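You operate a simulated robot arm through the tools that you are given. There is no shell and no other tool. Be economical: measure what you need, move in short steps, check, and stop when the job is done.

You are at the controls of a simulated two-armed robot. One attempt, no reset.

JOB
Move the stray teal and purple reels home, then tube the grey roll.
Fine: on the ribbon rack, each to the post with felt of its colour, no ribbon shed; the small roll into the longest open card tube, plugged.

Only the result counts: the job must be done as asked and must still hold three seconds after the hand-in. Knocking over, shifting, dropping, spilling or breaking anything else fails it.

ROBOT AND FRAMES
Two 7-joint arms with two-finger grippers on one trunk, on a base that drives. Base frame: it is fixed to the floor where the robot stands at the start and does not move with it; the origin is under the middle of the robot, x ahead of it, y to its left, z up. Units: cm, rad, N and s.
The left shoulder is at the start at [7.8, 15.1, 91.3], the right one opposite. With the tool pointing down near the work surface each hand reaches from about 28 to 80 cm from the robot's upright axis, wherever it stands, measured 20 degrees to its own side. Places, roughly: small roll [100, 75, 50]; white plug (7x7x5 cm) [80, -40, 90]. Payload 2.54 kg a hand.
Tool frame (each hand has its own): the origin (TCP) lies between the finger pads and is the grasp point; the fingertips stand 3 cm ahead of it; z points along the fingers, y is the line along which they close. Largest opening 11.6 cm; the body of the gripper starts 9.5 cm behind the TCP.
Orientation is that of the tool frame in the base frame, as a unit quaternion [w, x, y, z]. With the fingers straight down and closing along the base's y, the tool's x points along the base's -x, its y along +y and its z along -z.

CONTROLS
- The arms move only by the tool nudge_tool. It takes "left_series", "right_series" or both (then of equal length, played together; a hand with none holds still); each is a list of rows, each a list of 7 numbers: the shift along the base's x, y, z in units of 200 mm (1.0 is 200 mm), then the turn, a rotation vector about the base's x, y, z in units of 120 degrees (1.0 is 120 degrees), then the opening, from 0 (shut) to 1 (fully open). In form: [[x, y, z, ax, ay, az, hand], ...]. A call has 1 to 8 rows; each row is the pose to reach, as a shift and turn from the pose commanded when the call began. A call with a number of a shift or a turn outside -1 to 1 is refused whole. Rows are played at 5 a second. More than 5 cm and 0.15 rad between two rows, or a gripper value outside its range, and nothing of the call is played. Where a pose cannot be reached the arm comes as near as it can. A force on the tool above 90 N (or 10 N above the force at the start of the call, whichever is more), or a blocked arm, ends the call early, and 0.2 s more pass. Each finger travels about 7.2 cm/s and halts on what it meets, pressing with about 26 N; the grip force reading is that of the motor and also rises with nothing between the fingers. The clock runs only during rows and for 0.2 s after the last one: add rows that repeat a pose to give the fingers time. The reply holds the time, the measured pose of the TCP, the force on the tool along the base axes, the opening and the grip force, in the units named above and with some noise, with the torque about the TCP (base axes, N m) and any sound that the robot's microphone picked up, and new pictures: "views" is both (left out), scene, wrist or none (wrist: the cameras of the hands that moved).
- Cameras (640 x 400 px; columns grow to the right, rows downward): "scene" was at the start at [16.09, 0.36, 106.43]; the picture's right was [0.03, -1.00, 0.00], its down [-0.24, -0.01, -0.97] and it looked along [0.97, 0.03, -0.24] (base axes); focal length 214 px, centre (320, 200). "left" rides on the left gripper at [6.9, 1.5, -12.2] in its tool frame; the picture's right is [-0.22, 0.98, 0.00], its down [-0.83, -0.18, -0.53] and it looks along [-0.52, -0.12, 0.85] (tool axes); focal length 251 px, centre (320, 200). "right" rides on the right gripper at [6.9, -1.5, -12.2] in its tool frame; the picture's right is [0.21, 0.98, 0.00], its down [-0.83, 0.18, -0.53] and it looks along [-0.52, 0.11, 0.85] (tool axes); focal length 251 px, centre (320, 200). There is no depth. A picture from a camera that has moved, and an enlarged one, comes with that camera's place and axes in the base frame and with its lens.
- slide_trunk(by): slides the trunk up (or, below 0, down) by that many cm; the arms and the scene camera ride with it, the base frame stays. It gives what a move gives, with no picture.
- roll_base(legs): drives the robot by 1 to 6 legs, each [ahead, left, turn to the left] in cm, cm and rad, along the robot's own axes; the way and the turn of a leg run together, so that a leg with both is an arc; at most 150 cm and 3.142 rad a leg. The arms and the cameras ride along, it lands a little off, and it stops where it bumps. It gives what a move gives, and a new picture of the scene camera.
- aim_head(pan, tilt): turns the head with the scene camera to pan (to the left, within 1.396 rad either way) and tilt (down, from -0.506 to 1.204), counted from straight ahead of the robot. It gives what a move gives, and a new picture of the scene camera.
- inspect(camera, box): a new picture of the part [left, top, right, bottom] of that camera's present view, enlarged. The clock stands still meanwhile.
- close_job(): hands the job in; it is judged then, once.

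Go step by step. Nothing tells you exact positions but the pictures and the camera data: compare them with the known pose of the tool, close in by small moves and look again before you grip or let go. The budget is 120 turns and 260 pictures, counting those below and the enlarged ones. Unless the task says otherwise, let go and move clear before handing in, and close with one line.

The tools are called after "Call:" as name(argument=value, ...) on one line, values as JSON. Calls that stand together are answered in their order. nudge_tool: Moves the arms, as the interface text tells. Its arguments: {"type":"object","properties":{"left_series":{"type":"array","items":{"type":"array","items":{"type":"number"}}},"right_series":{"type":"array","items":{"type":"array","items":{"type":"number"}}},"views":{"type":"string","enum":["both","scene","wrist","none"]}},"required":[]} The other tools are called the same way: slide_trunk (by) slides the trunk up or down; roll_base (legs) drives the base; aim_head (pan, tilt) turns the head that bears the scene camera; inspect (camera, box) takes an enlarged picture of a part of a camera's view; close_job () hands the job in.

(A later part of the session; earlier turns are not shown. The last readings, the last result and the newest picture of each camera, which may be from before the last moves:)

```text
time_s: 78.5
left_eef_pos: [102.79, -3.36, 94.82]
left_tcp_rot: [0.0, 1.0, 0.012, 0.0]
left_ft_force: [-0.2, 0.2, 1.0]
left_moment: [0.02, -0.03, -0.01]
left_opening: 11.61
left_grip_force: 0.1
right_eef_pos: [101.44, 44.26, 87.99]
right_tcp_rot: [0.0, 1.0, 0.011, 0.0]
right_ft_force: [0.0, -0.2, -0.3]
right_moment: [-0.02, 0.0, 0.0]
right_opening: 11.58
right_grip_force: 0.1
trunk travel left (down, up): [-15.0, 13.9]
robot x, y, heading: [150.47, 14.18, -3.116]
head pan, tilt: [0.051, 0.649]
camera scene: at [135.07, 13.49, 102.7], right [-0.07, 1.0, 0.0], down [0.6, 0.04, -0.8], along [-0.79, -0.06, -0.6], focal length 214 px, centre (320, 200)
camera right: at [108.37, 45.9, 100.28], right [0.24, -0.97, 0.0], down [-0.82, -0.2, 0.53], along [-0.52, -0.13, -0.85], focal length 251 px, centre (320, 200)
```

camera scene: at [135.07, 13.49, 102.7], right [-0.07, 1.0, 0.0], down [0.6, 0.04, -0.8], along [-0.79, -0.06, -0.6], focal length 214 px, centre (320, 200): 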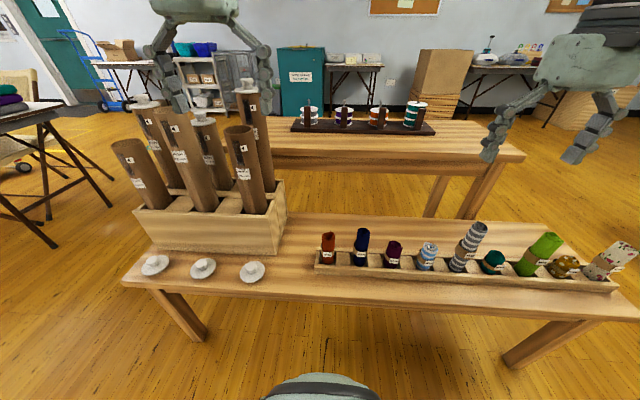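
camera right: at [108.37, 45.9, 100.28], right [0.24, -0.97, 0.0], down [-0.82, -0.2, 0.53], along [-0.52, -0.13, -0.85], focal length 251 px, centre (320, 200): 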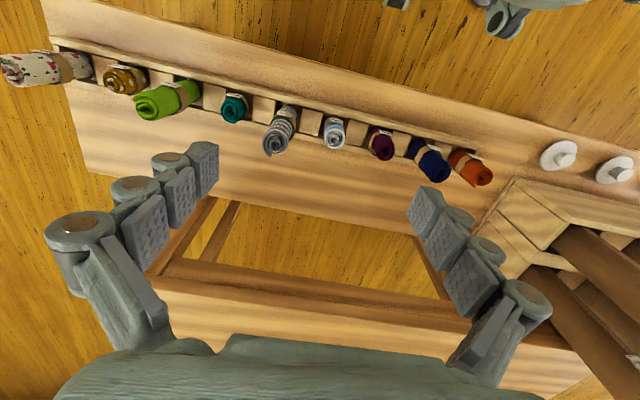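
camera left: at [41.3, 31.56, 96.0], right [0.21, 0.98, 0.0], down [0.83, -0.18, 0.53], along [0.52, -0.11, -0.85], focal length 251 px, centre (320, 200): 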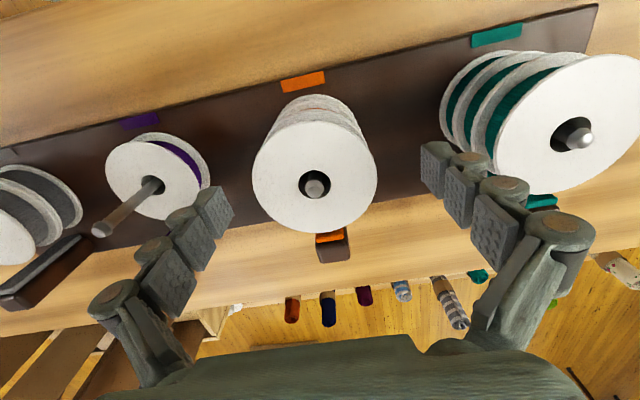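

The roll's axis is at about [95.1, 49.1]. I move directly above and look again.

Call:
nudge_tool(right_series=[[-0.15, 0.12, -0.1, 0, 0, 0, 1], [-0.315, 0.24, -0.22, 0, 0, 0, 1], [-0.315, 0.24, -0.44, 0, 0, 0, 1], [-0.315, 0.24, -0.6, 0, 0, 0, 1], [-0.315, 0.24, -0.6, 0, 0, 0, 1]], views="wrist")

Call:
inspect(camera="scene", box=[400, 160, 540, 290])

Call:
inspect(camera="right", box=[220, 80, 420, 240])

```text
time_s: 79.7
left_eef_pos: [102.66, -3.37, 94.94]
left_tcp_rot: [0.0, 1.0, 0.012, 0.0]
left_ft_force: [0.6, -0.4, -0.1]
left_moment: [0.01, 0.02, 0.03]
left_opening: 11.58
left_grip_force: 0.0
right_eef_pos: [95.52, 49.05, 76.04]
right_tcp_rot: [0.0, 1.0, 0.011, 0.0]
right_ft_force: [-0.3, -0.4, -0.1]
right_moment: [0.0, 0.0, -0.02]
right_opening: 11.61
right_grip_force: 0.1
trunk travel left (down, up): [-15.0, 13.9]
robot x, y, heading: [150.9, 14.29, -3.121]
head pan, tilt: [0.051, 0.649]
camera right: at [102.27, 50.73, 88.27], right [0.24, -0.97, 0.0], down [-0.82, -0.2, 0.53], along [-0.52, -0.13, -0.85], focal length 251 px, centre (320, 200)
```

right: 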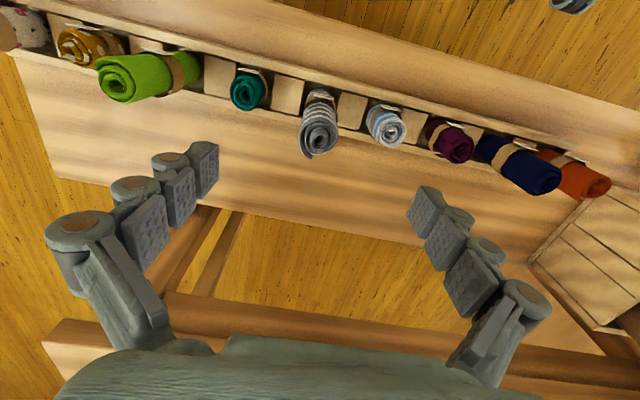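

```text
3.08 times, centred on (470, 225) of scene
camera zoom: at [135.07, 13.49, 102.7], right [-0.07, 1.0, 0.0], down [0.6, 0.04, -0.8], along [-0.79, -0.06, -0.6], focal length 660 px, centre (-142, 123)
```

zoom: 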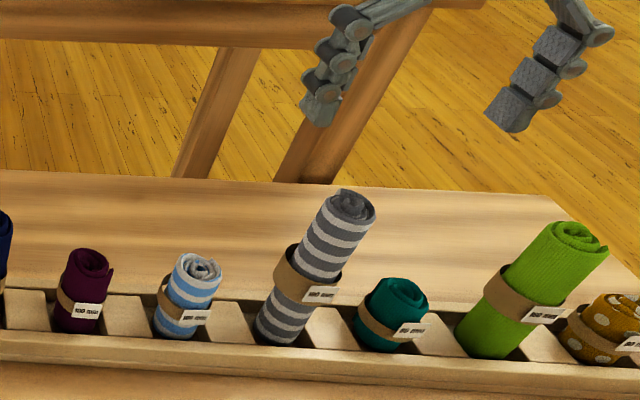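

```text
2.50 times, centred on (320, 160) of right
camera zoom: at [102.27, 50.73, 88.27], right [0.24, -0.97, 0.0], down [-0.82, -0.2, 0.53], along [-0.52, -0.13, -0.85], focal length 629 px, centre (320, 300)
```

zoom: 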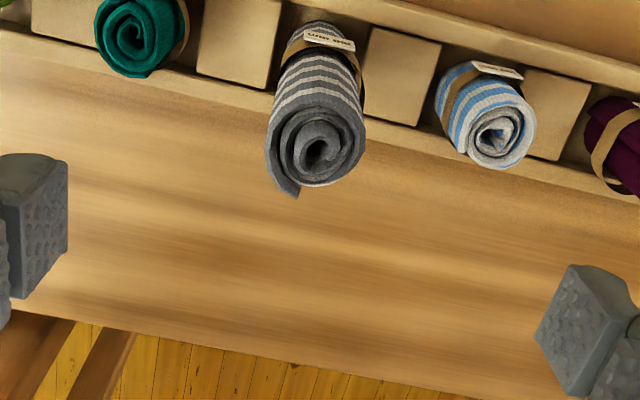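

The roll top is centred at [95.45, 49.1, 66.7], diameter about 3.4 cm. I descend and grip its top 5 cm.

Call:
nudge_tool(right_series=[[-0.003, 0.003, -0.2, 0, 0, 0, 1], [-0.003, 0.003, -0.4, 0, 0, 0, 1], [-0.003, 0.003, -0.55, 0, 0, 0, 1], [-0.003, 0.003, -0.55, 0, 0, 0, 0.7], [-0.003, 0.003, -0.55, 0, 0, 0, 0.4], [-0.003, 0.003, -0.55, 0, 0, 0, 0.2], [-0.003, 0.003, -0.55, 0, 0, 0, 0.2], [-0.003, 0.003, -0.55, 0, 0, 0, 0.2]], views="wrist")

Call:
inspect(camera="scene", box=[400, 160, 540, 290])

```text
time_s: 81.5
left_eef_pos: [102.72, -3.29, 94.8]
left_tcp_rot: [0.001, 1.0, 0.012, 0.0]
left_ft_force: [-0.1, -1.2, 0.4]
left_moment: [0.0, -0.03, 0.01]
left_opening: 11.59
left_grip_force: 0.0
right_eef_pos: [95.3, 49.01, 65.13]
right_tcp_rot: [0.001, 1.0, 0.012, 0.0]
right_ft_force: [0.3, -0.2, -0.7]
right_moment: [0.06, -0.02, 0.01]
right_opening: 3.8
right_grip_force: 26.1
trunk travel left (down, up): [-15.0, 13.9]
robot x, y, heading: [150.42, 13.95, -3.119]
head pan, tilt: [0.051, 0.649]
camera right: at [102.23, 50.71, 77.34], right [0.24, -0.97, 0.0], down [-0.82, -0.2, 0.53], along [-0.52, -0.13, -0.85], focal length 251 px, centre (320, 200)
```

right: 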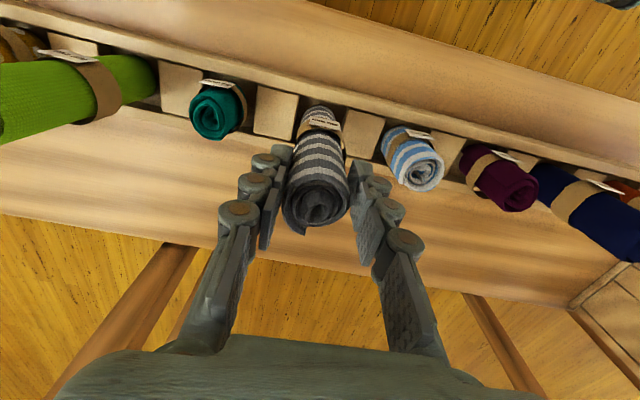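

```text
3.08 times, centred on (470, 225) of scene
camera zoom: at [135.07, 13.49, 102.7], right [-0.07, 1.0, 0.0], down [0.6, 0.04, -0.8], along [-0.79, -0.06, -0.6], focal length 660 px, centre (-142, 123)
```

zoom: 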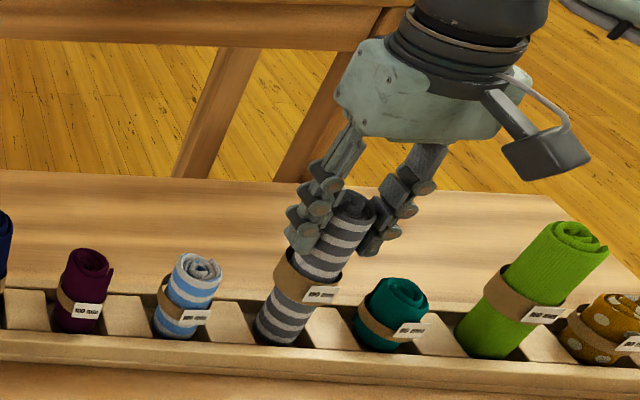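

Gripped. I lift it straight out of the box.

Call:
nudge_tool(right_series=[[0, 0, 0.1, 0, 0, 0, 0.2], [0, 0, 0.3, 0, 0, 0, 0.2], [0, 0, 0.5, 0, 0, 0, 0.2], [0, 0, 0.7, 0, 0, 0, 0.2], [0, 0, 0.9, 0, 0, 0, 0.2], [0.1, 0, 1.0, 0, 0, 0, 0.2], [0.1, 0, 1.0, 0, 0, 0, 0.2]], views="both")

Call:
slide_trunk(by=13.5)

```text
time_s: 83.0
left_eef_pos: [102.88, -3.29, 94.78]
left_tcp_rot: [0.0, 1.0, 0.012, 0.0]
left_ft_force: [0.4, -0.8, 0.8]
left_moment: [-0.04, 0.02, 0.01]
left_opening: 11.62
left_grip_force: 0.1
right_eef_pos: [97.07, 48.81, 84.84]
right_tcp_rot: [0.001, 1.0, 0.012, 0.0]
right_ft_force: [-0.1, -0.3, -0.7]
right_moment: [0.0, 0.01, -0.01]
right_opening: 3.79
right_grip_force: 25.8
trunk travel left (down, up): [-15.0, 13.9]
robot x, y, heading: [150.63, 14.17, -3.121]
head pan, tilt: [0.051, 0.649]
camera scene: at [135.07, 13.49, 102.7], right [-0.07, 1.0, 0.0], down [0.6, 0.04, -0.8], along [-0.79, -0.06, -0.6], focal length 214 px, centre (320, 200)
camera right: at [104.0, 50.49, 97.19], right [0.24, -0.97, 0.0], down [-0.82, -0.2, 0.53], along [-0.52, -0.13, -0.85], focal length 251 px, centre (320, 200)
```

scene: 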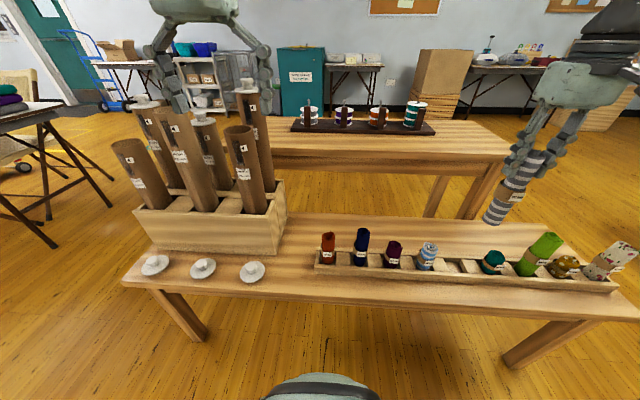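
right: 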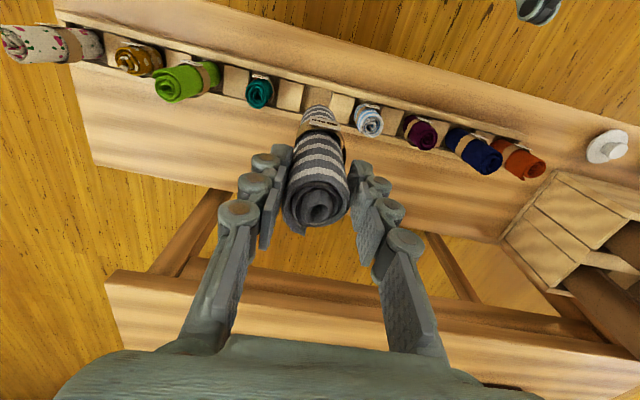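

```text
time_s: 84.7
left_eef_pos: [102.73, -3.32, 108.22]
left_tcp_rot: [-0.001, 1.0, 0.012, 0.0]
left_ft_force: [-1.1, 0.3, -0.5]
left_moment: [0.01, -0.02, -0.02]
left_opening: 11.63
left_grip_force: 0.1
right_eef_pos: [97.01, 48.83, 98.33]
right_tcp_rot: [0.0, 1.0, 0.012, 0.0]
right_ft_force: [-1.1, -0.1, -0.9]
right_moment: [0.05, -0.01, -0.02]
right_opening: 3.77
right_grip_force: 26.2
trunk travel left (down, up): [-28.5, 0.4]
robot x, y, heading: [150.5, 14.27, -3.121]
head pan, tilt: [0.051, 0.649]
```

Lifted cleanly. I raise the roll above tube height, pull it back slightly, then strafe the base toward the tubes.

Call:
nudge_tool(right_series=[[0.1, 0, 0.2, 0, 0, 0, 0.2], [0.2, 0, 0.4, 0, 0, 0, 0.2], [0.3, 0, 0.6, 0, 0, 0, 0.2], [0.3, 0, 0.75, 0, 0, 0, 0.2], [0.3, 0, 0.75, 0, 0, 0, 0.2]], views="none")

Call:
roll_base(legs=[[0, 62, 0]])

Call:
aim_head(pan=-0.3, tilt=0.5)

```text
time_s: 85.9
left_eef_pos: [102.7, -3.35, 108.26]
left_tcp_rot: [0.001, 1.0, 0.012, 0.0]
left_ft_force: [0.2, 0.1, 1.7]
left_moment: [0.0, -0.03, -0.03]
left_opening: 11.6
left_grip_force: 0.0
right_eef_pos: [103.1, 48.95, 113.71]
right_tcp_rot: [0.0, 1.0, 0.011, 0.0]
right_ft_force: [0.0, 0.9, -1.0]
right_moment: [0.01, 0.02, 0.04]
right_opening: 3.79
right_grip_force: 26.2
trunk travel left (down, up): [-28.5, 0.4]
robot x, y, heading: [150.71, 14.41, -3.113]
head pan, tilt: [0.051, 0.649]
```

```text
time_s: 92.3
left_eef_pos: [104.16, -65.31, 108.43]
left_tcp_rot: [0.0, 1.0, 0.012, 0.0]
left_ft_force: [0.6, 0.2, -0.3]
left_moment: [0.02, 0.01, 0.01]
left_opening: 11.6
left_grip_force: 0.0
right_eef_pos: [104.48, -13.24, 113.75]
right_tcp_rot: [0.001, 1.0, 0.012, 0.0]
right_ft_force: [0.2, -1.0, -1.5]
right_moment: [0.01, -0.01, -0.03]
right_opening: 3.76
right_grip_force: 25.7
trunk travel left (down, up): [-28.5, 0.4]
robot x, y, heading: [152.13, -47.75, -3.12]
head pan, tilt: [0.051, 0.649]
camera scene: at [136.5, -48.58, 116.2], right [-0.07, 1.0, 0.0], down [0.6, 0.04, -0.8], along [-0.79, -0.06, -0.6], focal length 214 px, centre (320, 200)
```

scene: 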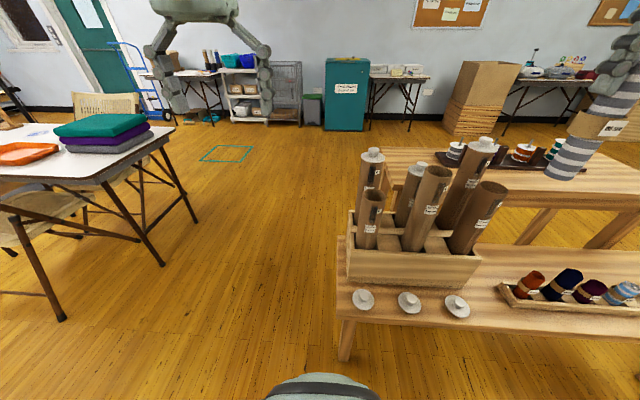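

```text
time_s: 93.1
left_eef_pos: [104.25, -65.33, 108.29]
left_tcp_rot: [0.001, 1.0, 0.012, 0.0]
left_ft_force: [-0.2, 0.6, 0.4]
left_moment: [-0.01, 0.01, 0.01]
left_opening: 11.63
left_grip_force: 0.1
right_eef_pos: [104.3, -13.29, 113.62]
right_tcp_rot: [0.001, 1.0, 0.013, 0.0]
right_ft_force: [0.5, 1.0, -1.0]
right_moment: [-0.04, 0.0, 0.03]
right_opening: 3.8
right_grip_force: 25.7
trunk travel left (down, up): [-28.5, 0.4]
robot x, y, heading: [151.69, -48.08, -3.123]
head pan, tilt: [-0.3, 0.499]
camera scene: at [136.4, -45.45, 117.53], right [0.27, 0.96, 0.0], down [0.46, -0.13, -0.88], along [-0.84, 0.24, -0.48], focal length 214 px, centre (320, 200)
```

scene: 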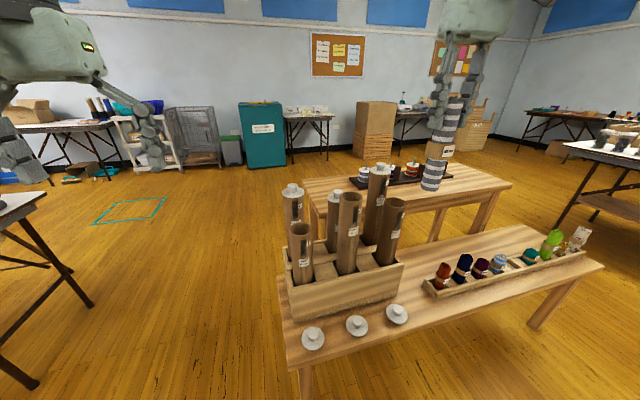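

I zoom on the tube tops to fix the middle tube's mouth.

Call:
inspect(camera="scene", box=[270, 150, 430, 270])

Call:
inspect(camera="right", box=[0, 0, 640, 400])

```text
3.33 times, centred on (350, 210) of scene
camera zoom: at [136.4, -45.45, 117.53], right [0.27, 0.96, 0.0], down [0.46, -0.13, -0.88], along [-0.84, 0.24, -0.48], focal length 715 px, centre (220, 167)
```

zoom: 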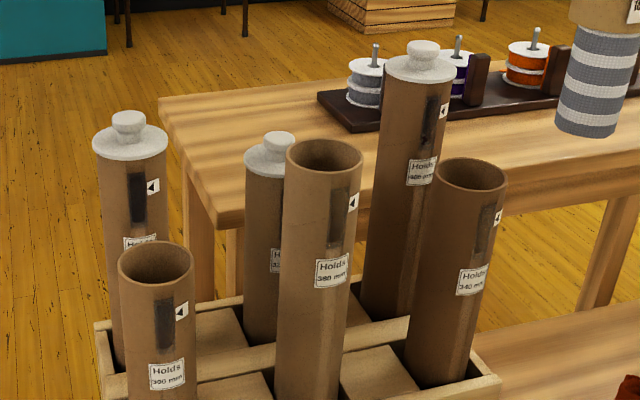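

```text
1.00 times, centred on (320, 200) of right (not enlarged: the box is as wide or as high as the picture)
camera zoom: at [111.26, -11.57, 125.95], right [0.24, -0.97, 0.0], down [-0.82, -0.2, 0.53], along [-0.52, -0.13, -0.85], focal length 251 px, centre (320, 200)
```

zoom: 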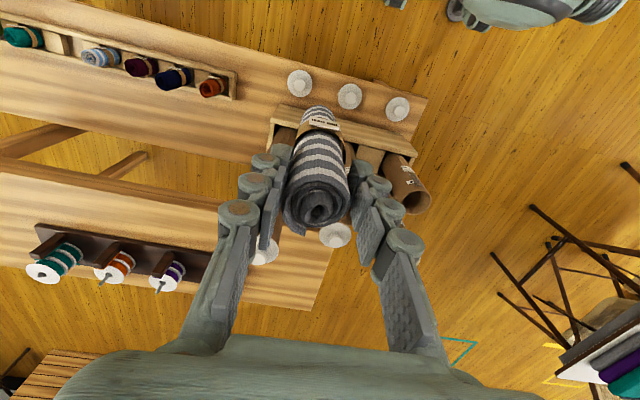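

The mouth triangulates to [88.6, −22.75, 90.1]. I bring the roll above it, bottom still clear of the rim.

Call:
nudge_tool(right_series=[[-0.2, -0.12, 0, 0, 0, 0, 0.2], [-0.4, -0.24, 0, 0, 0, 0, 0.2], [-0.6, -0.36, 0, 0, 0, 0, 0.2], [-0.785, -0.473, -0.05, 0, 0, 0, 0.2], [-0.785, -0.473, -0.15, 0, 0, 0, 0.2], [-0.785, -0.473, -0.15, 0, 0, 0, 0.2]], views="wrist")

Call:
inspect(camera="scene", box=[270, 90, 430, 250])

Call:
inspect(camera="right", box=[220, 40, 420, 240])

```text
time_s: 94.5
left_eef_pos: [104.24, -65.38, 108.32]
left_tcp_rot: [0.0, 1.0, 0.013, 0.0]
left_ft_force: [0.4, 0.2, -0.3]
left_moment: [0.01, 0.01, -0.01]
left_opening: 11.61
left_grip_force: 0.0
right_eef_pos: [88.49, -22.69, 110.42]
right_tcp_rot: [0.0, 1.0, 0.012, 0.0]
right_ft_force: [0.0, 0.2, -0.7]
right_moment: [0.03, -0.01, 0.03]
right_opening: 3.79
right_grip_force: 25.9
trunk travel left (down, up): [-28.5, 0.4]
robot x, y, heading: [151.88, -47.88, -3.116]
head pan, tilt: [-0.3, 0.499]
camera right: at [95.37, -21.08, 122.72], right [0.24, -0.97, 0.0], down [-0.82, -0.2, 0.53], along [-0.52, -0.13, -0.85], focal length 251 px, centre (320, 200)
```

right: 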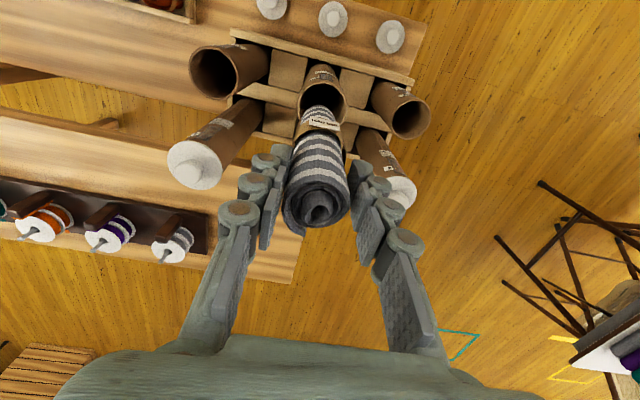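

```text
2.50 times, centred on (350, 170) of scene
camera zoom: at [136.4, -45.47, 117.54], right [0.27, 0.96, 0.0], down [0.46, -0.13, -0.88], along [-0.84, 0.24, -0.48], focal length 536 px, centre (245, 275)
```

zoom: 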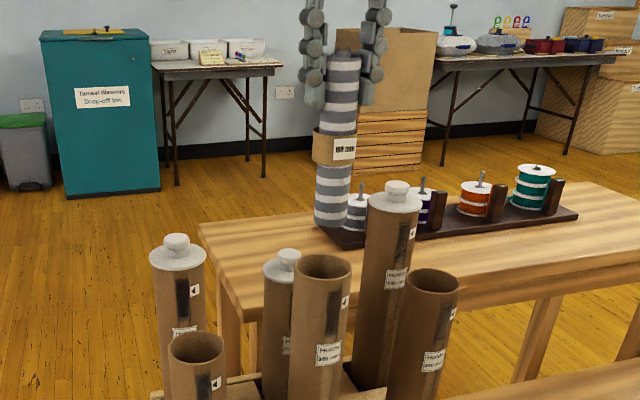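

```text
2.00 times, centred on (320, 140) of right
camera zoom: at [95.37, -21.08, 122.72], right [0.24, -0.97, 0.0], down [-0.82, -0.2, 0.53], along [-0.52, -0.13, -0.85], focal length 503 px, centre (320, 320)
```

zoom: 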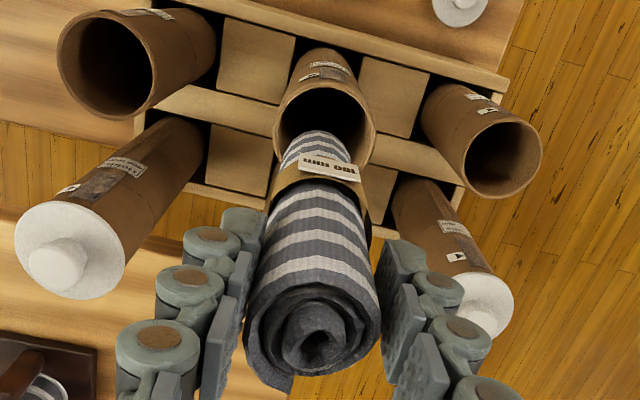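

Roll is vertical and nearly over the mouth. I shift slightly (+0.5 x, −0.2 y) and lower until its bottom is near the rim, then check.

Call:
nudge_tool(right_series=[[0.025, -0.01, -0.1, 0, 0, 0, 0.2], [0.025, -0.01, -0.2, 0, 0, 0, 0.2], [0.025, -0.01, -0.2, 0, 0, 0, 0.2]], views="none")

Call:
inspect(camera="scene", box=[300, 120, 400, 220])

Call:
inspect(camera="right", box=[260, 40, 380, 160])

```text
time_s: 95.3
left_eef_pos: [104.27, -65.42, 108.43]
left_tcp_rot: [0.001, 1.0, 0.011, 0.0]
left_ft_force: [0.7, -0.4, 0.0]
left_moment: [0.0, 0.01, -0.02]
left_opening: 11.6
left_grip_force: 0.1
right_eef_pos: [89.0, -22.89, 106.55]
right_tcp_rot: [-0.001, 1.0, 0.011, 0.0]
right_ft_force: [0.4, 0.4, 0.2]
right_moment: [0.0, 0.0, -0.02]
right_opening: 3.78
right_grip_force: 26.1
trunk travel left (down, up): [-28.5, 0.4]
robot x, y, heading: [152.41, -47.91, -3.119]
head pan, tilt: [-0.3, 0.499]
```

```text
4.00 times, centred on (350, 170) of scene
camera zoom: at [136.42, -45.45, 117.54], right [0.27, 0.96, 0.0], down [0.46, -0.13, -0.88], along [-0.84, 0.24, -0.48], focal length 858 px, centre (200, 320)
```

zoom: 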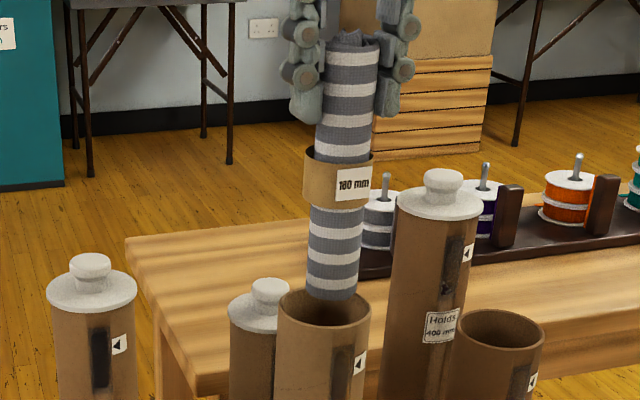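

```text
3.33 times, centred on (320, 100) of right
camera zoom: at [95.91, -21.31, 118.84], right [0.24, -0.97, 0.0], down [-0.82, -0.2, 0.53], along [-0.52, -0.13, -0.85], focal length 838 px, centre (320, 533)
```

zoom: 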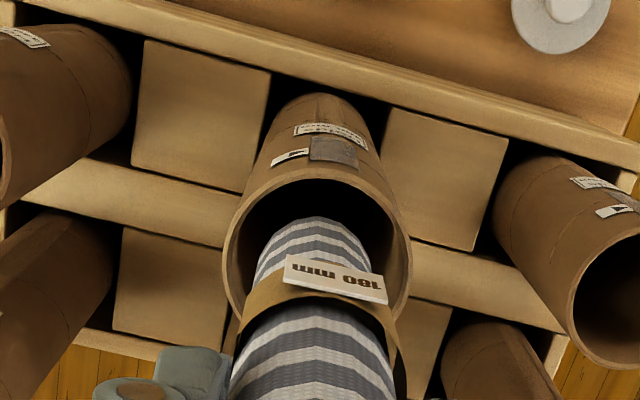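

It's well within the mouth. I lower in steps until the fingertips are just above the rim.

Call:
nudge_tool(right_series=[[0, 0, -0.12, 0, 0, 0, 0.2], [0, 0, -0.24, 0, 0, 0, 0.2], [0, 0, -0.36, 0, 0, 0, 0.2], [0, 0, -0.48, 0, 0, 0, 0.2], [0, 0, -0.58, 0, 0, 0, 0.2], [0, 0, -0.58, 0, 0, 0, 0.2]], views="none")

Call:
inspect(camera="scene", box=[300, 120, 400, 220])

Call:
inspect(camera="right", box=[220, 80, 420, 240])

```text
time_s: 96.7
left_eef_pos: [104.22, -65.37, 108.33]
left_tcp_rot: [0.0, 1.0, 0.012, 0.0]
left_ft_force: [0.2, -0.6, 0.0]
left_moment: [0.02, 0.01, 0.0]
left_opening: 11.62
left_grip_force: 0.1
right_eef_pos: [89.25, -22.75, 95.1]
right_tcp_rot: [0.001, 1.0, 0.012, 0.0]
right_ft_force: [-0.1, -0.4, -0.4]
right_moment: [0.0, 0.02, -0.02]
right_opening: 3.78
right_grip_force: 26.0
trunk travel left (down, up): [-28.5, 0.4]
robot x, y, heading: [152.14, -47.93, -3.121]
head pan, tilt: [-0.3, 0.499]
```

```text
4.00 times, centred on (350, 170) of scene
camera zoom: at [136.41, -45.45, 117.54], right [0.27, 0.96, 0.0], down [0.46, -0.13, -0.88], along [-0.84, 0.24, -0.48], focal length 858 px, centre (200, 320)
```

zoom: 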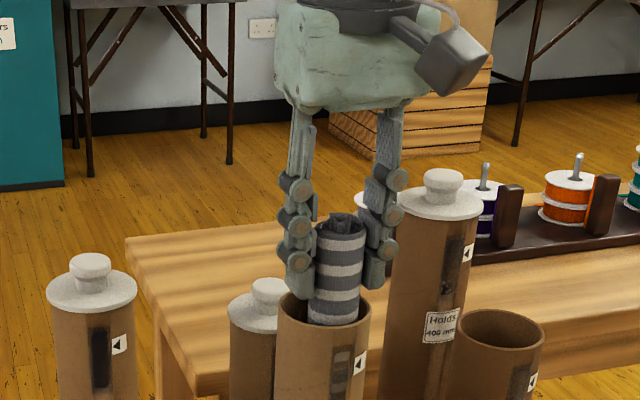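

```text
2.50 times, centred on (320, 160) of right
camera zoom: at [96.12, -21.11, 107.29], right [0.24, -0.97, 0.0], down [-0.82, -0.2, 0.53], along [-0.52, -0.13, -0.85], focal length 629 px, centre (320, 300)
```

zoom: 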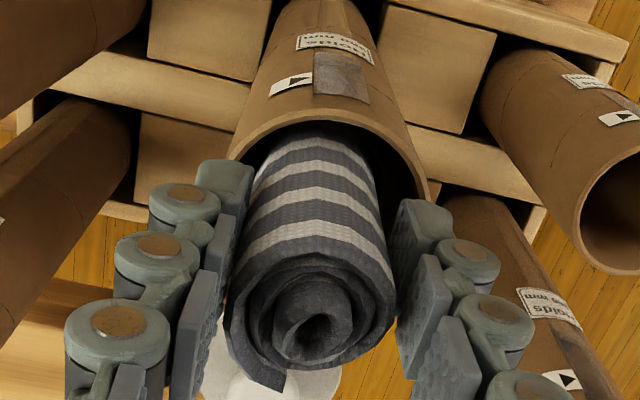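

The roll is well into the tube. I centre it −0.35 in y and release so it slides down.

Call:
nudge_tool(right_series=[[0, -0.017, 0, 0, 0, 0, 0.2], [0, -0.017, 0, 0, 0, 0, 0.4], [0, -0.017, 0, 0, 0, 0, 0.65], [0, -0.017, 0, 0, 0, 0, 0.65], [0, -0.017, 0.15, 0, 0, 0, 0.65], [0, -0.017, 0.35, 0, 0, 0, 0.65]], views="wrist")

Call:
inspect(camera="scene", box=[270, 130, 430, 270])

Call:
inspect(camera="right", box=[220, 40, 420, 200])

```text
time_s: 98.1
left_eef_pos: [104.26, -65.53, 108.36]
left_tcp_rot: [0.0, 1.0, 0.013, -0.001]
left_ft_force: [0.4, 0.1, 0.0]
left_moment: [0.0, 0.01, 0.01]
left_opening: 11.6
left_grip_force: 0.1
right_eef_pos: [89.13, -23.34, 102.05]
right_tcp_rot: [0.0, 1.0, 0.012, 0.001]
right_ft_force: [-0.8, 0.3, -0.5]
right_moment: [0.01, 0.02, 0.02]
right_opening: 7.55
right_grip_force: 0.1
trunk travel left (down, up): [-28.5, 0.4]
robot x, y, heading: [151.69, -48.22, -3.115]
head pan, tilt: [-0.3, 0.499]
camera right: at [96.07, -21.66, 114.36], right [0.24, -0.97, 0.0], down [-0.82, -0.2, 0.53], along [-0.52, -0.13, -0.85], focal length 251 px, centre (320, 200)
```

right: 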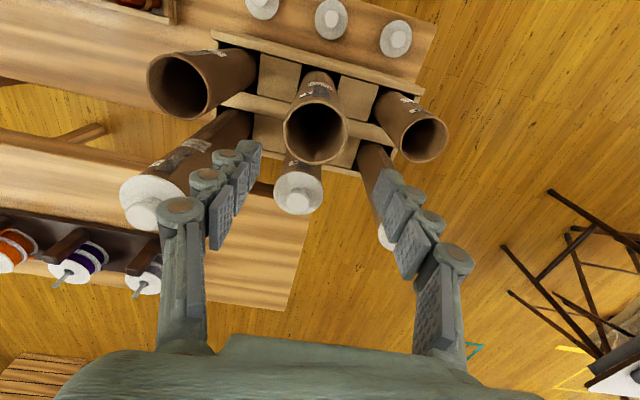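

```text
2.86 times, centred on (350, 200) of scene
camera zoom: at [136.44, -45.47, 117.54], right [0.27, 0.96, 0.0], down [0.46, -0.13, -0.88], along [-0.84, 0.24, -0.48], focal length 613 px, centre (234, 200)
```

zoom: 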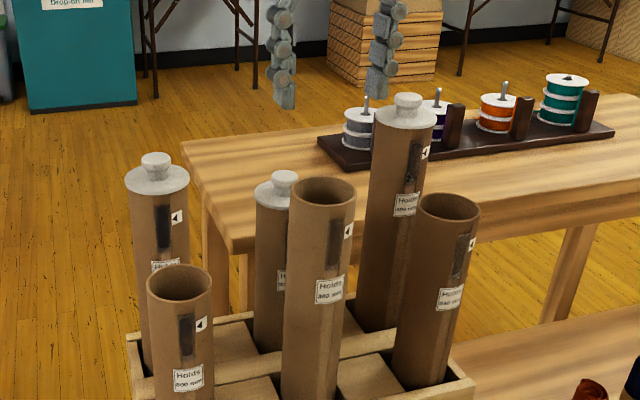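

```text
2.50 times, centred on (320, 120) of right
camera zoom: at [96.07, -21.66, 114.36], right [0.24, -0.97, 0.0], down [-0.82, -0.2, 0.53], along [-0.52, -0.13, -0.85], focal length 629 px, centre (320, 400)
```

zoom: 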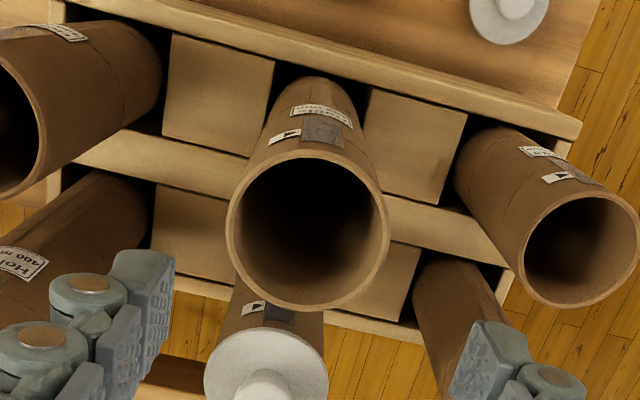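

The roll has dropped inside. Next the plug: I pull the right hand back over the middle loose plug and lower the trunk.

Call:
nudge_tool(right_series=[[0.2, 0, 0.05, 0, 0, 0, 0.65], [0.4, 0, 0.05, 0, 0, 0, 0.65], [0.6, 0, 0.05, 0, 0, 0, 0.65], [0.6, 0, 0.05, 0, 0, 0, 0.65]], views="none")

Call:
slide_trunk(by=-20)

Call:
aim_head(pan=-0.35, tilt=0.7)

Call:
inspect(camera="right", box=[0, 0, 640, 400])

```text
time_s: 99.1
left_eef_pos: [104.26, -65.34, 108.37]
left_tcp_rot: [0.0, 1.0, 0.012, 0.0]
left_ft_force: [0.2, 0.0, -0.6]
left_moment: [0.02, 0.01, -0.01]
left_opening: 11.6
left_grip_force: 0.0
right_eef_pos: [101.29, -23.21, 102.99]
right_tcp_rot: [0.0, 1.0, 0.012, 0.0]
right_ft_force: [0.5, -0.3, 0.1]
right_moment: [0.0, 0.03, -0.05]
right_opening: 7.55
right_grip_force: 0.1
trunk travel left (down, up): [-28.5, 0.4]
robot x, y, heading: [152.23, -47.93, -3.117]
head pan, tilt: [-0.3, 0.499]
```

```text
time_s: 101.3
left_eef_pos: [104.19, -65.45, 88.39]
left_tcp_rot: [0.0, 1.0, 0.012, 0.0]
left_ft_force: [1.1, -0.7, 0.0]
left_moment: [0.01, -0.02, 0.03]
left_opening: 11.59
left_grip_force: 0.0
right_eef_pos: [101.28, -23.21, 83.03]
right_tcp_rot: [0.0, 1.0, 0.012, 0.001]
right_ft_force: [0.6, -0.6, -0.4]
right_moment: [0.0, 0.0, 0.04]
right_opening: 7.54
right_grip_force: 0.1
trunk travel left (down, up): [-8.5, 20.4]
robot x, y, heading: [152.2, -47.69, -3.12]
head pan, tilt: [-0.3, 0.499]
```

```text
time_s: 102.0
left_eef_pos: [104.27, -65.36, 88.29]
left_tcp_rot: [0.0, 1.0, 0.012, 0.0]
left_ft_force: [0.6, 0.8, -1.0]
left_moment: [-0.03, -0.02, 0.03]
left_opening: 11.59
left_grip_force: 0.0
right_eef_pos: [101.26, -23.26, 83.08]
right_tcp_rot: [0.0, 1.0, 0.012, 0.001]
right_ft_force: [-0.4, 0.2, -1.0]
right_moment: [-0.02, -0.02, -0.03]
right_opening: 7.54
right_grip_force: 0.1
trunk travel left (down, up): [-8.5, 20.4]
robot x, y, heading: [151.77, -47.85, -3.12]
head pan, tilt: [-0.351, 0.7]
camera scene: at [137.12, -45.2, 95.77], right [0.32, 0.95, 0.0], down [0.61, -0.21, -0.77], along [-0.72, 0.25, -0.64], focal length 214 px, centre (320, 200)
```

scene: 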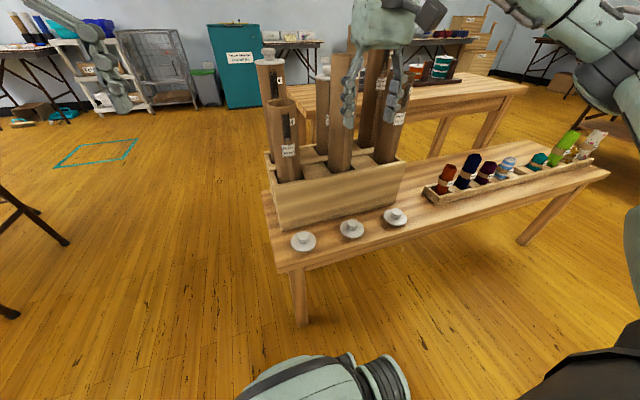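

```text
1.00 times, centred on (320, 200) of right (not enlarged: the box is as wide or as high as the picture)
camera zoom: at [108.11, -21.57, 95.32], right [0.24, -0.97, 0.0], down [-0.82, -0.2, 0.53], along [-0.52, -0.13, -0.85], focal length 251 px, centre (320, 200)
```

zoom: 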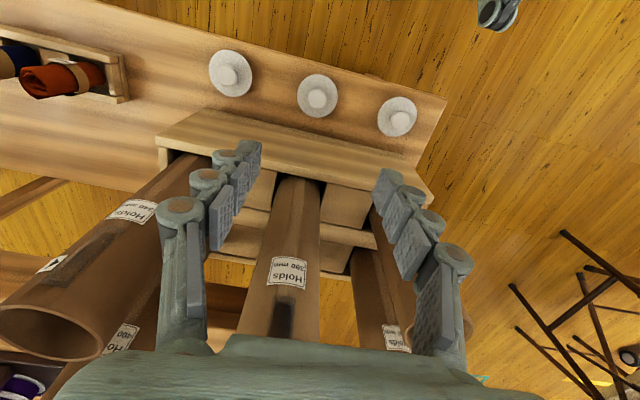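

The knob is at about [100.35, −23.0, 51]. I go down to just above it and inspect.

Call:
nudge_tool(right_series=[[-0.02, 0.01, -0.2, 0, 0, 0, 0.65], [-0.045, 0.013, -0.4, 0, 0, 0, 0.65], [-0.045, 0.013, -0.6, 0, 0, 0, 0.65], [-0.045, 0.013, -0.8, 0, 0, 0, 0.65], [-0.045, 0.013, -0.98, 0, 0, 0, 0.65], [-0.045, 0.013, -0.98, 0, 0, 0, 0.65]], views="both")

Call:
inspect(camera="scene", box=[290, 150, 430, 260])

Call:
inspect(camera="right", box=[220, 60, 420, 220])

```text
time_s: 103.4
left_eef_pos: [104.17, -65.36, 88.36]
left_tcp_rot: [-0.001, 1.0, 0.012, 0.0]
left_ft_force: [-0.4, -0.1, 0.8]
left_moment: [0.0, 0.01, -0.01]
left_opening: 11.63
left_grip_force: 0.1
right_eef_pos: [100.38, -23.16, 63.49]
right_tcp_rot: [0.0, 1.0, 0.012, 0.0]
right_ft_force: [-0.5, 0.6, -0.4]
right_moment: [0.01, 0.0, 0.0]
right_opening: 7.53
right_grip_force: 0.1
trunk travel left (down, up): [-8.5, 20.4]
robot x, y, heading: [151.74, -47.5, -3.119]
head pan, tilt: [-0.351, 0.7]
camera scene: at [137.12, -45.19, 95.76], right [0.32, 0.95, 0.0], down [0.61, -0.21, -0.76], along [-0.72, 0.25, -0.64], focal length 214 px, centre (320, 200)
camera right: at [107.2, -21.52, 75.75], right [0.24, -0.97, 0.0], down [-0.82, -0.2, 0.53], along [-0.52, -0.13, -0.85], focal length 251 px, centre (320, 200)
```

scene: 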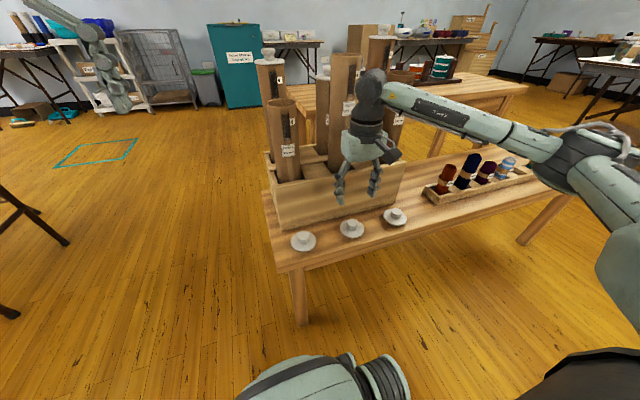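
right: 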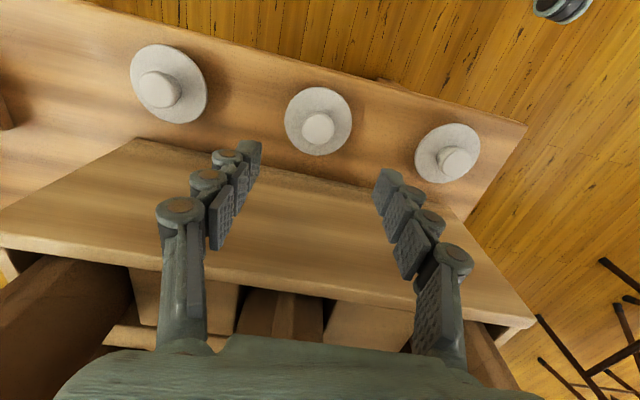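

```text
3.64 times, centred on (360, 205) of scene
camera zoom: at [137.12, -45.19, 95.76], right [0.32, 0.95, 0.0], down [0.61, -0.21, -0.76], along [-0.72, 0.25, -0.64], focal length 780 px, centre (174, 182)
```

zoom: 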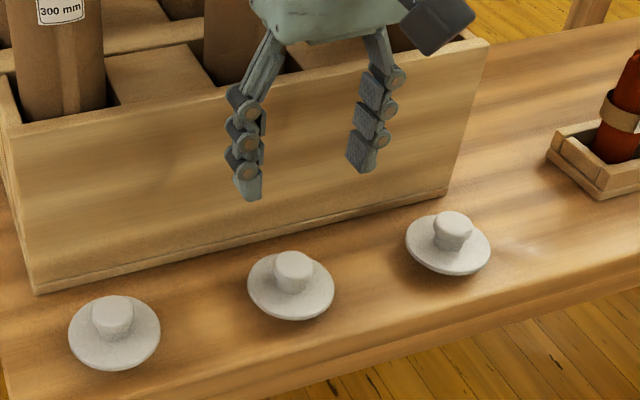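

```text
2.50 times, centred on (320, 140) of right
camera zoom: at [107.2, -21.52, 75.75], right [0.24, -0.97, 0.0], down [-0.82, -0.2, 0.53], along [-0.52, -0.13, -0.85], focal length 629 px, centre (320, 350)
```

zoom: 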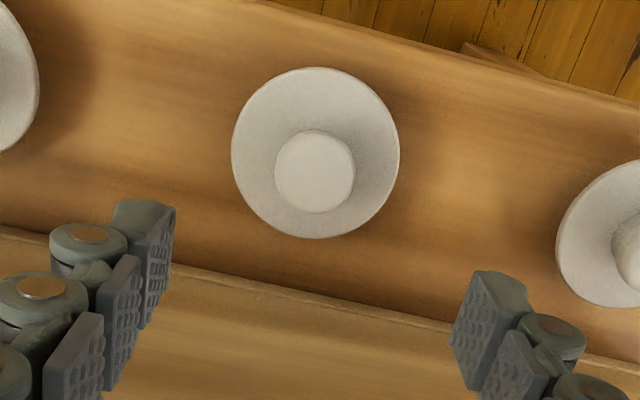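

Knob top z≈51.6, flange ≈48.8, knob 3.1 cm wide. I lower the tips around the knob and close.

Call:
nudge_tool(right_series=[[0, 0.012, -0.2, 0, 0, 0, 0.65], [0, 0.012, -0.4, 0, 0, 0, 0.65], [0, 0.012, -0.5, 0, 0, 0, 0.65], [0, 0.012, -0.545, 0, 0, 0, 0.65], [0, 0.012, -0.545, 0, 0, 0, 0.4], [0, 0.012, -0.545, 0, 0, 0, 0.15], [0, 0.012, -0.545, 0, 0, 0, 0.15], [0, 0.012, -0.545, 0, 0, 0, 0.15]], views="wrist")

Call:
inspect(camera="scene", box=[290, 150, 430, 260])

```text
time_s: 105.2
left_eef_pos: [104.23, -65.45, 88.41]
left_tcp_rot: [-0.001, 1.0, 0.012, 0.0]
left_ft_force: [-0.5, 0.0, -0.3]
left_moment: [-0.02, -0.02, -0.01]
left_opening: 11.61
left_grip_force: 0.0
right_eef_pos: [100.32, -23.0, 52.82]
right_tcp_rot: [0.001, 1.0, 0.011, -0.003]
right_ft_force: [-3.3, 6.8, 19.7]
right_moment: [-0.15, 0.19, -0.09]
right_opening: 4.85
right_grip_force: 26.1
trunk travel left (down, up): [-8.5, 20.4]
robot x, y, heading: [152.04, -48.0, -3.119]
head pan, tilt: [-0.351, 0.7]
camera right: at [107.25, -21.2, 64.99], right [0.24, -0.97, 0.0], down [-0.82, -0.2, 0.54], along [-0.52, -0.13, -0.84], focal length 251 px, centre (320, 200)
```

right: 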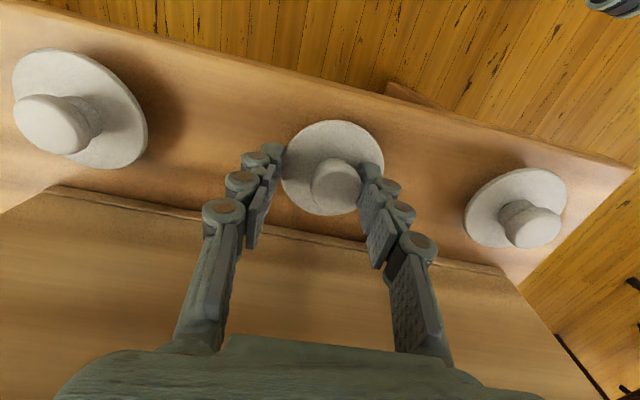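

```text
3.64 times, centred on (360, 205) of scene
camera zoom: at [137.21, -45.23, 95.8], right [0.32, 0.95, 0.0], down [0.61, -0.21, -0.77], along [-0.73, 0.25, -0.64], focal length 780 px, centre (174, 182)
```

zoom: 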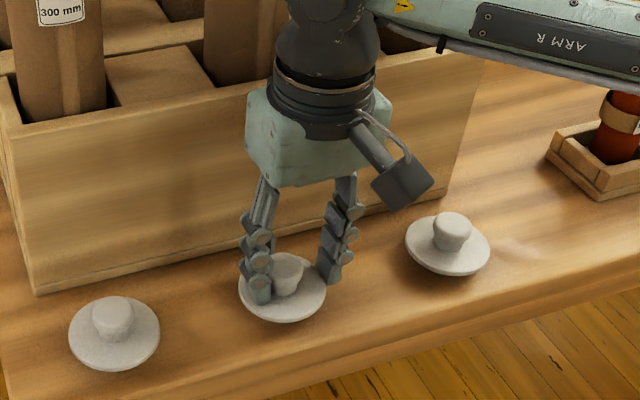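

The tips pressed on the flange and tilted the plug a little. I reopen, rise slightly, and look.

Call:
nudge_tool(right_series=[[0, 0, 0.01, 0, 0, 0, 0.5], [0, 0, 0.06, 0, 0, 0, 0.62], [0, 0, 0.15, 0, 0, 0, 0.62], [0, 0, 0.15, 0, 0, 0, 0.62]], views="wrist")

Call:
inspect(camera="scene", box=[290, 150, 430, 260])

Call:
inspect(camera="right", box=[220, 80, 420, 240])

```text
time_s: 106.2
left_eef_pos: [104.1, -65.4, 88.35]
left_tcp_rot: [0.0, 1.0, 0.013, 0.001]
left_ft_force: [0.2, 0.4, 0.0]
left_moment: [0.0, -0.03, 0.02]
left_opening: 11.58
left_grip_force: 0.0
right_eef_pos: [100.33, -22.82, 55.49]
right_tcp_rot: [0.0, 1.0, 0.012, 0.001]
right_ft_force: [0.0, -0.5, -0.6]
right_moment: [0.03, 0.03, 0.01]
right_opening: 7.16
right_grip_force: 0.1
trunk travel left (down, up): [-8.5, 20.4]
robot x, y, heading: [152.06, -47.99, -3.121]
head pan, tilt: [-0.351, 0.7]
camera right: at [107.25, -21.14, 67.82], right [0.24, -0.97, 0.0], down [-0.82, -0.2, 0.53], along [-0.52, -0.13, -0.85], focal length 251 px, centre (320, 200)
```

right: 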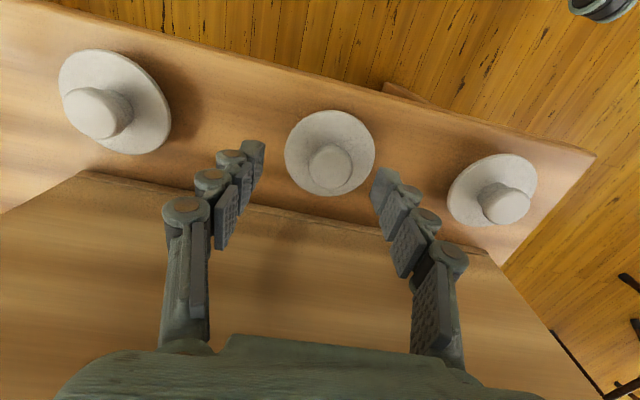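

```text
3.64 times, centred on (360, 205) of scene
camera zoom: at [137.12, -45.2, 95.76], right [0.32, 0.95, 0.0], down [0.61, -0.21, -0.77], along [-0.72, 0.25, -0.64], focal length 780 px, centre (174, 182)
```

zoom: 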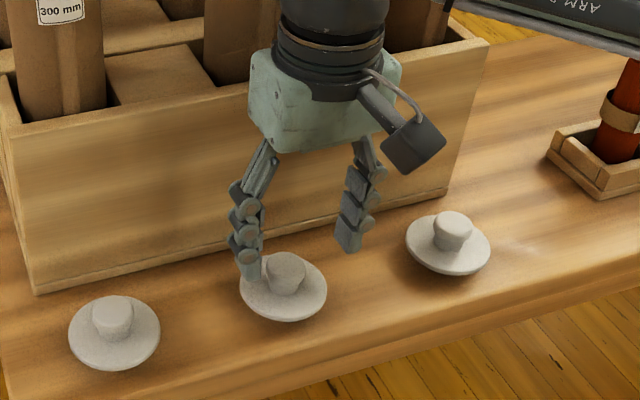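

```text
2.50 times, centred on (320, 160) of right
camera zoom: at [107.25, -21.14, 67.82], right [0.24, -0.97, 0.0], down [-0.82, -0.2, 0.53], along [-0.52, -0.13, -0.85], focal length 629 px, centre (320, 300)
```

zoom: 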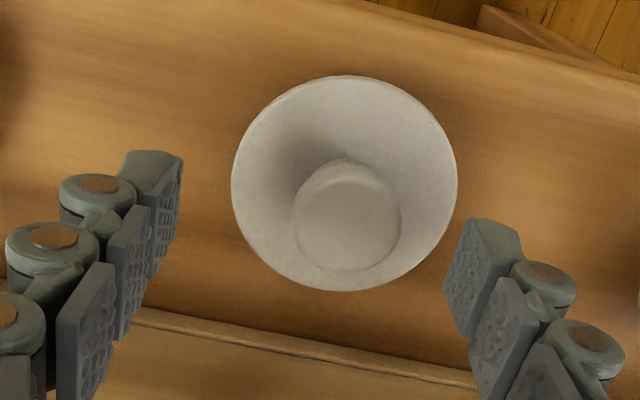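

The plug now sits at about [100.05, −23.6], still upright. I recentre, stay 0.7 cm higher than before, and close.

Call:
nudge_tool(right_series=[[-0.014, -0.038, 0, 0, 0, 0, 0.62], [-0.014, -0.038, -0.05, 0, 0, 0, 0.62], [-0.014, -0.038, -0.09, 0, 0, 0, 0.62], [-0.014, -0.038, -0.09, 0, 0, 0, 0.62]], views="none")

Call:
inspect(camera="right", box=[220, 80, 420, 240])

Call:
inspect(camera="scene", box=[320, 190, 390, 250])

```text
time_s: 107.2
left_eef_pos: [104.19, -65.4, 88.29]
left_tcp_rot: [0.0, 1.0, 0.013, 0.0]
left_ft_force: [0.2, 1.3, 0.1]
left_moment: [0.01, 0.02, 0.02]
left_opening: 11.6
left_grip_force: 0.0
right_eef_pos: [100.1, -23.58, 53.91]
right_tcp_rot: [-0.001, 1.0, 0.011, 0.0]
right_ft_force: [-0.5, 0.6, 0.8]
right_moment: [-0.01, -0.02, 0.01]
right_opening: 7.19
right_grip_force: 0.1
trunk travel left (down, up): [-8.5, 20.4]
robot x, y, heading: [152.13, -48.35, -3.117]
head pan, tilt: [-0.351, 0.7]
```

```text
2.50 times, centred on (320, 160) of right
camera zoom: at [106.95, -21.92, 66.09], right [0.24, -0.97, 0.0], down [-0.82, -0.2, 0.53], along [-0.52, -0.13, -0.85], focal length 629 px, centre (320, 300)
```

zoom: 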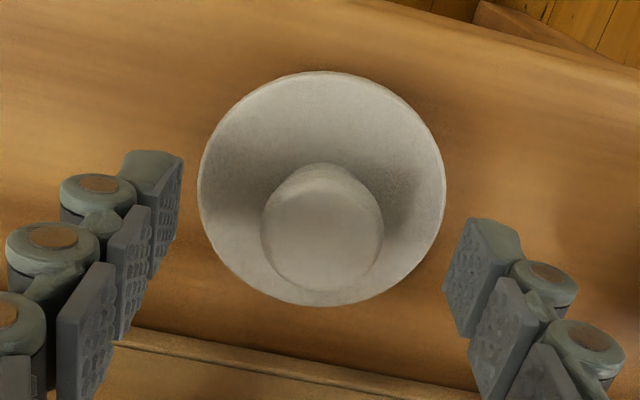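

```text
6.67 times, centred on (355, 220) of scene
camera zoom: at [137.12, -45.2, 95.77], right [0.32, 0.95, 0.0], down [0.61, -0.21, -0.76], along [-0.72, 0.25, -0.64], focal length 1430 px, centre (87, 67)
```

zoom: 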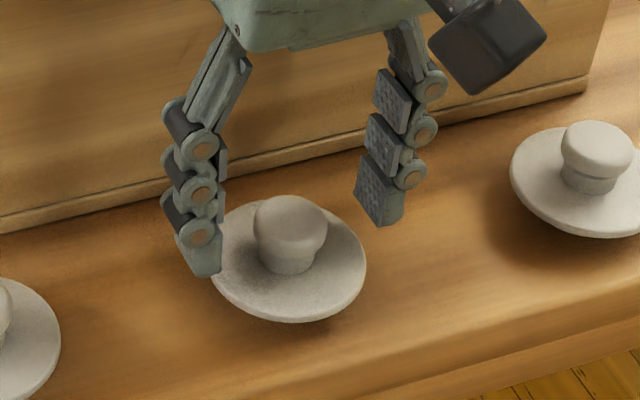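

Well centred on the mushroom knob. I lower 0.4 and close.

Call:
nudge_tool(right_series=[[0, 0, -0.02, 0, 0, 0, 0.62], [0, 0, -0.02, 0, 0, 0, 0.4], [0, 0, -0.02, 0, 0, 0, 0.3], [0, 0, -0.02, 0, 0, 0, 0.2], [0, 0, -0.02, 0, 0, 0, 0.15], [0, 0, -0.02, 0, 0, 0, 0.15]], views="wrist")

Call:
inspect(camera="scene", box=[320, 190, 390, 250])

```text
time_s: 108.6
left_eef_pos: [104.1, -65.38, 88.25]
left_tcp_rot: [-0.001, 1.0, 0.012, 0.0]
left_ft_force: [-0.5, -0.3, 0.4]
left_moment: [-0.01, 0.01, 0.0]
left_opening: 11.6
left_grip_force: 0.1
right_eef_pos: [100.04, -23.47, 53.44]
right_tcp_rot: [0.001, 1.0, 0.011, 0.0]
right_ft_force: [-0.1, -0.5, -0.5]
right_moment: [0.0, 0.02, 0.0]
right_opening: 2.79
right_grip_force: 26.4
trunk travel left (down, up): [-8.5, 20.4]
robot x, y, heading: [152.0, -47.65, -3.121]
head pan, tilt: [-0.351, 0.7]
camera right: at [106.96, -21.85, 65.68], right [0.24, -0.97, 0.0], down [-0.82, -0.2, 0.53], along [-0.52, -0.13, -0.85], focal length 251 px, centre (320, 200)
```

right: 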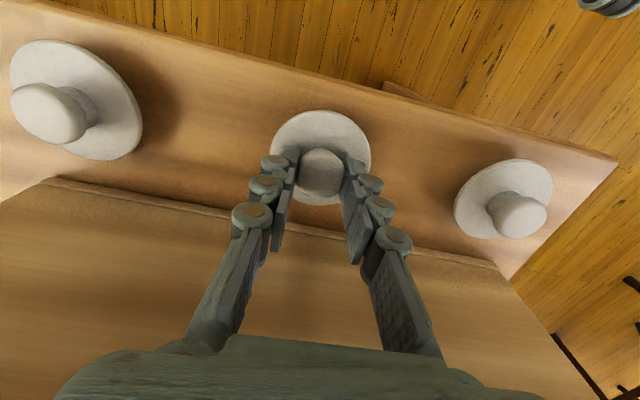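

```text
6.67 times, centred on (355, 220) of scene
camera zoom: at [137.12, -45.2, 95.76], right [0.32, 0.95, 0.0], down [0.61, -0.21, -0.76], along [-0.72, 0.25, -0.64], focal length 1430 px, centre (87, 67)
```

zoom: 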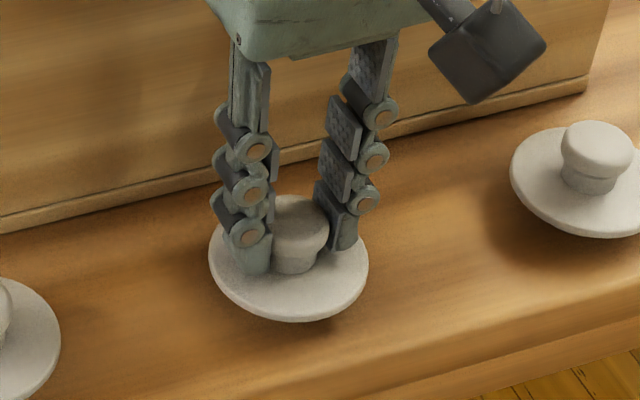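

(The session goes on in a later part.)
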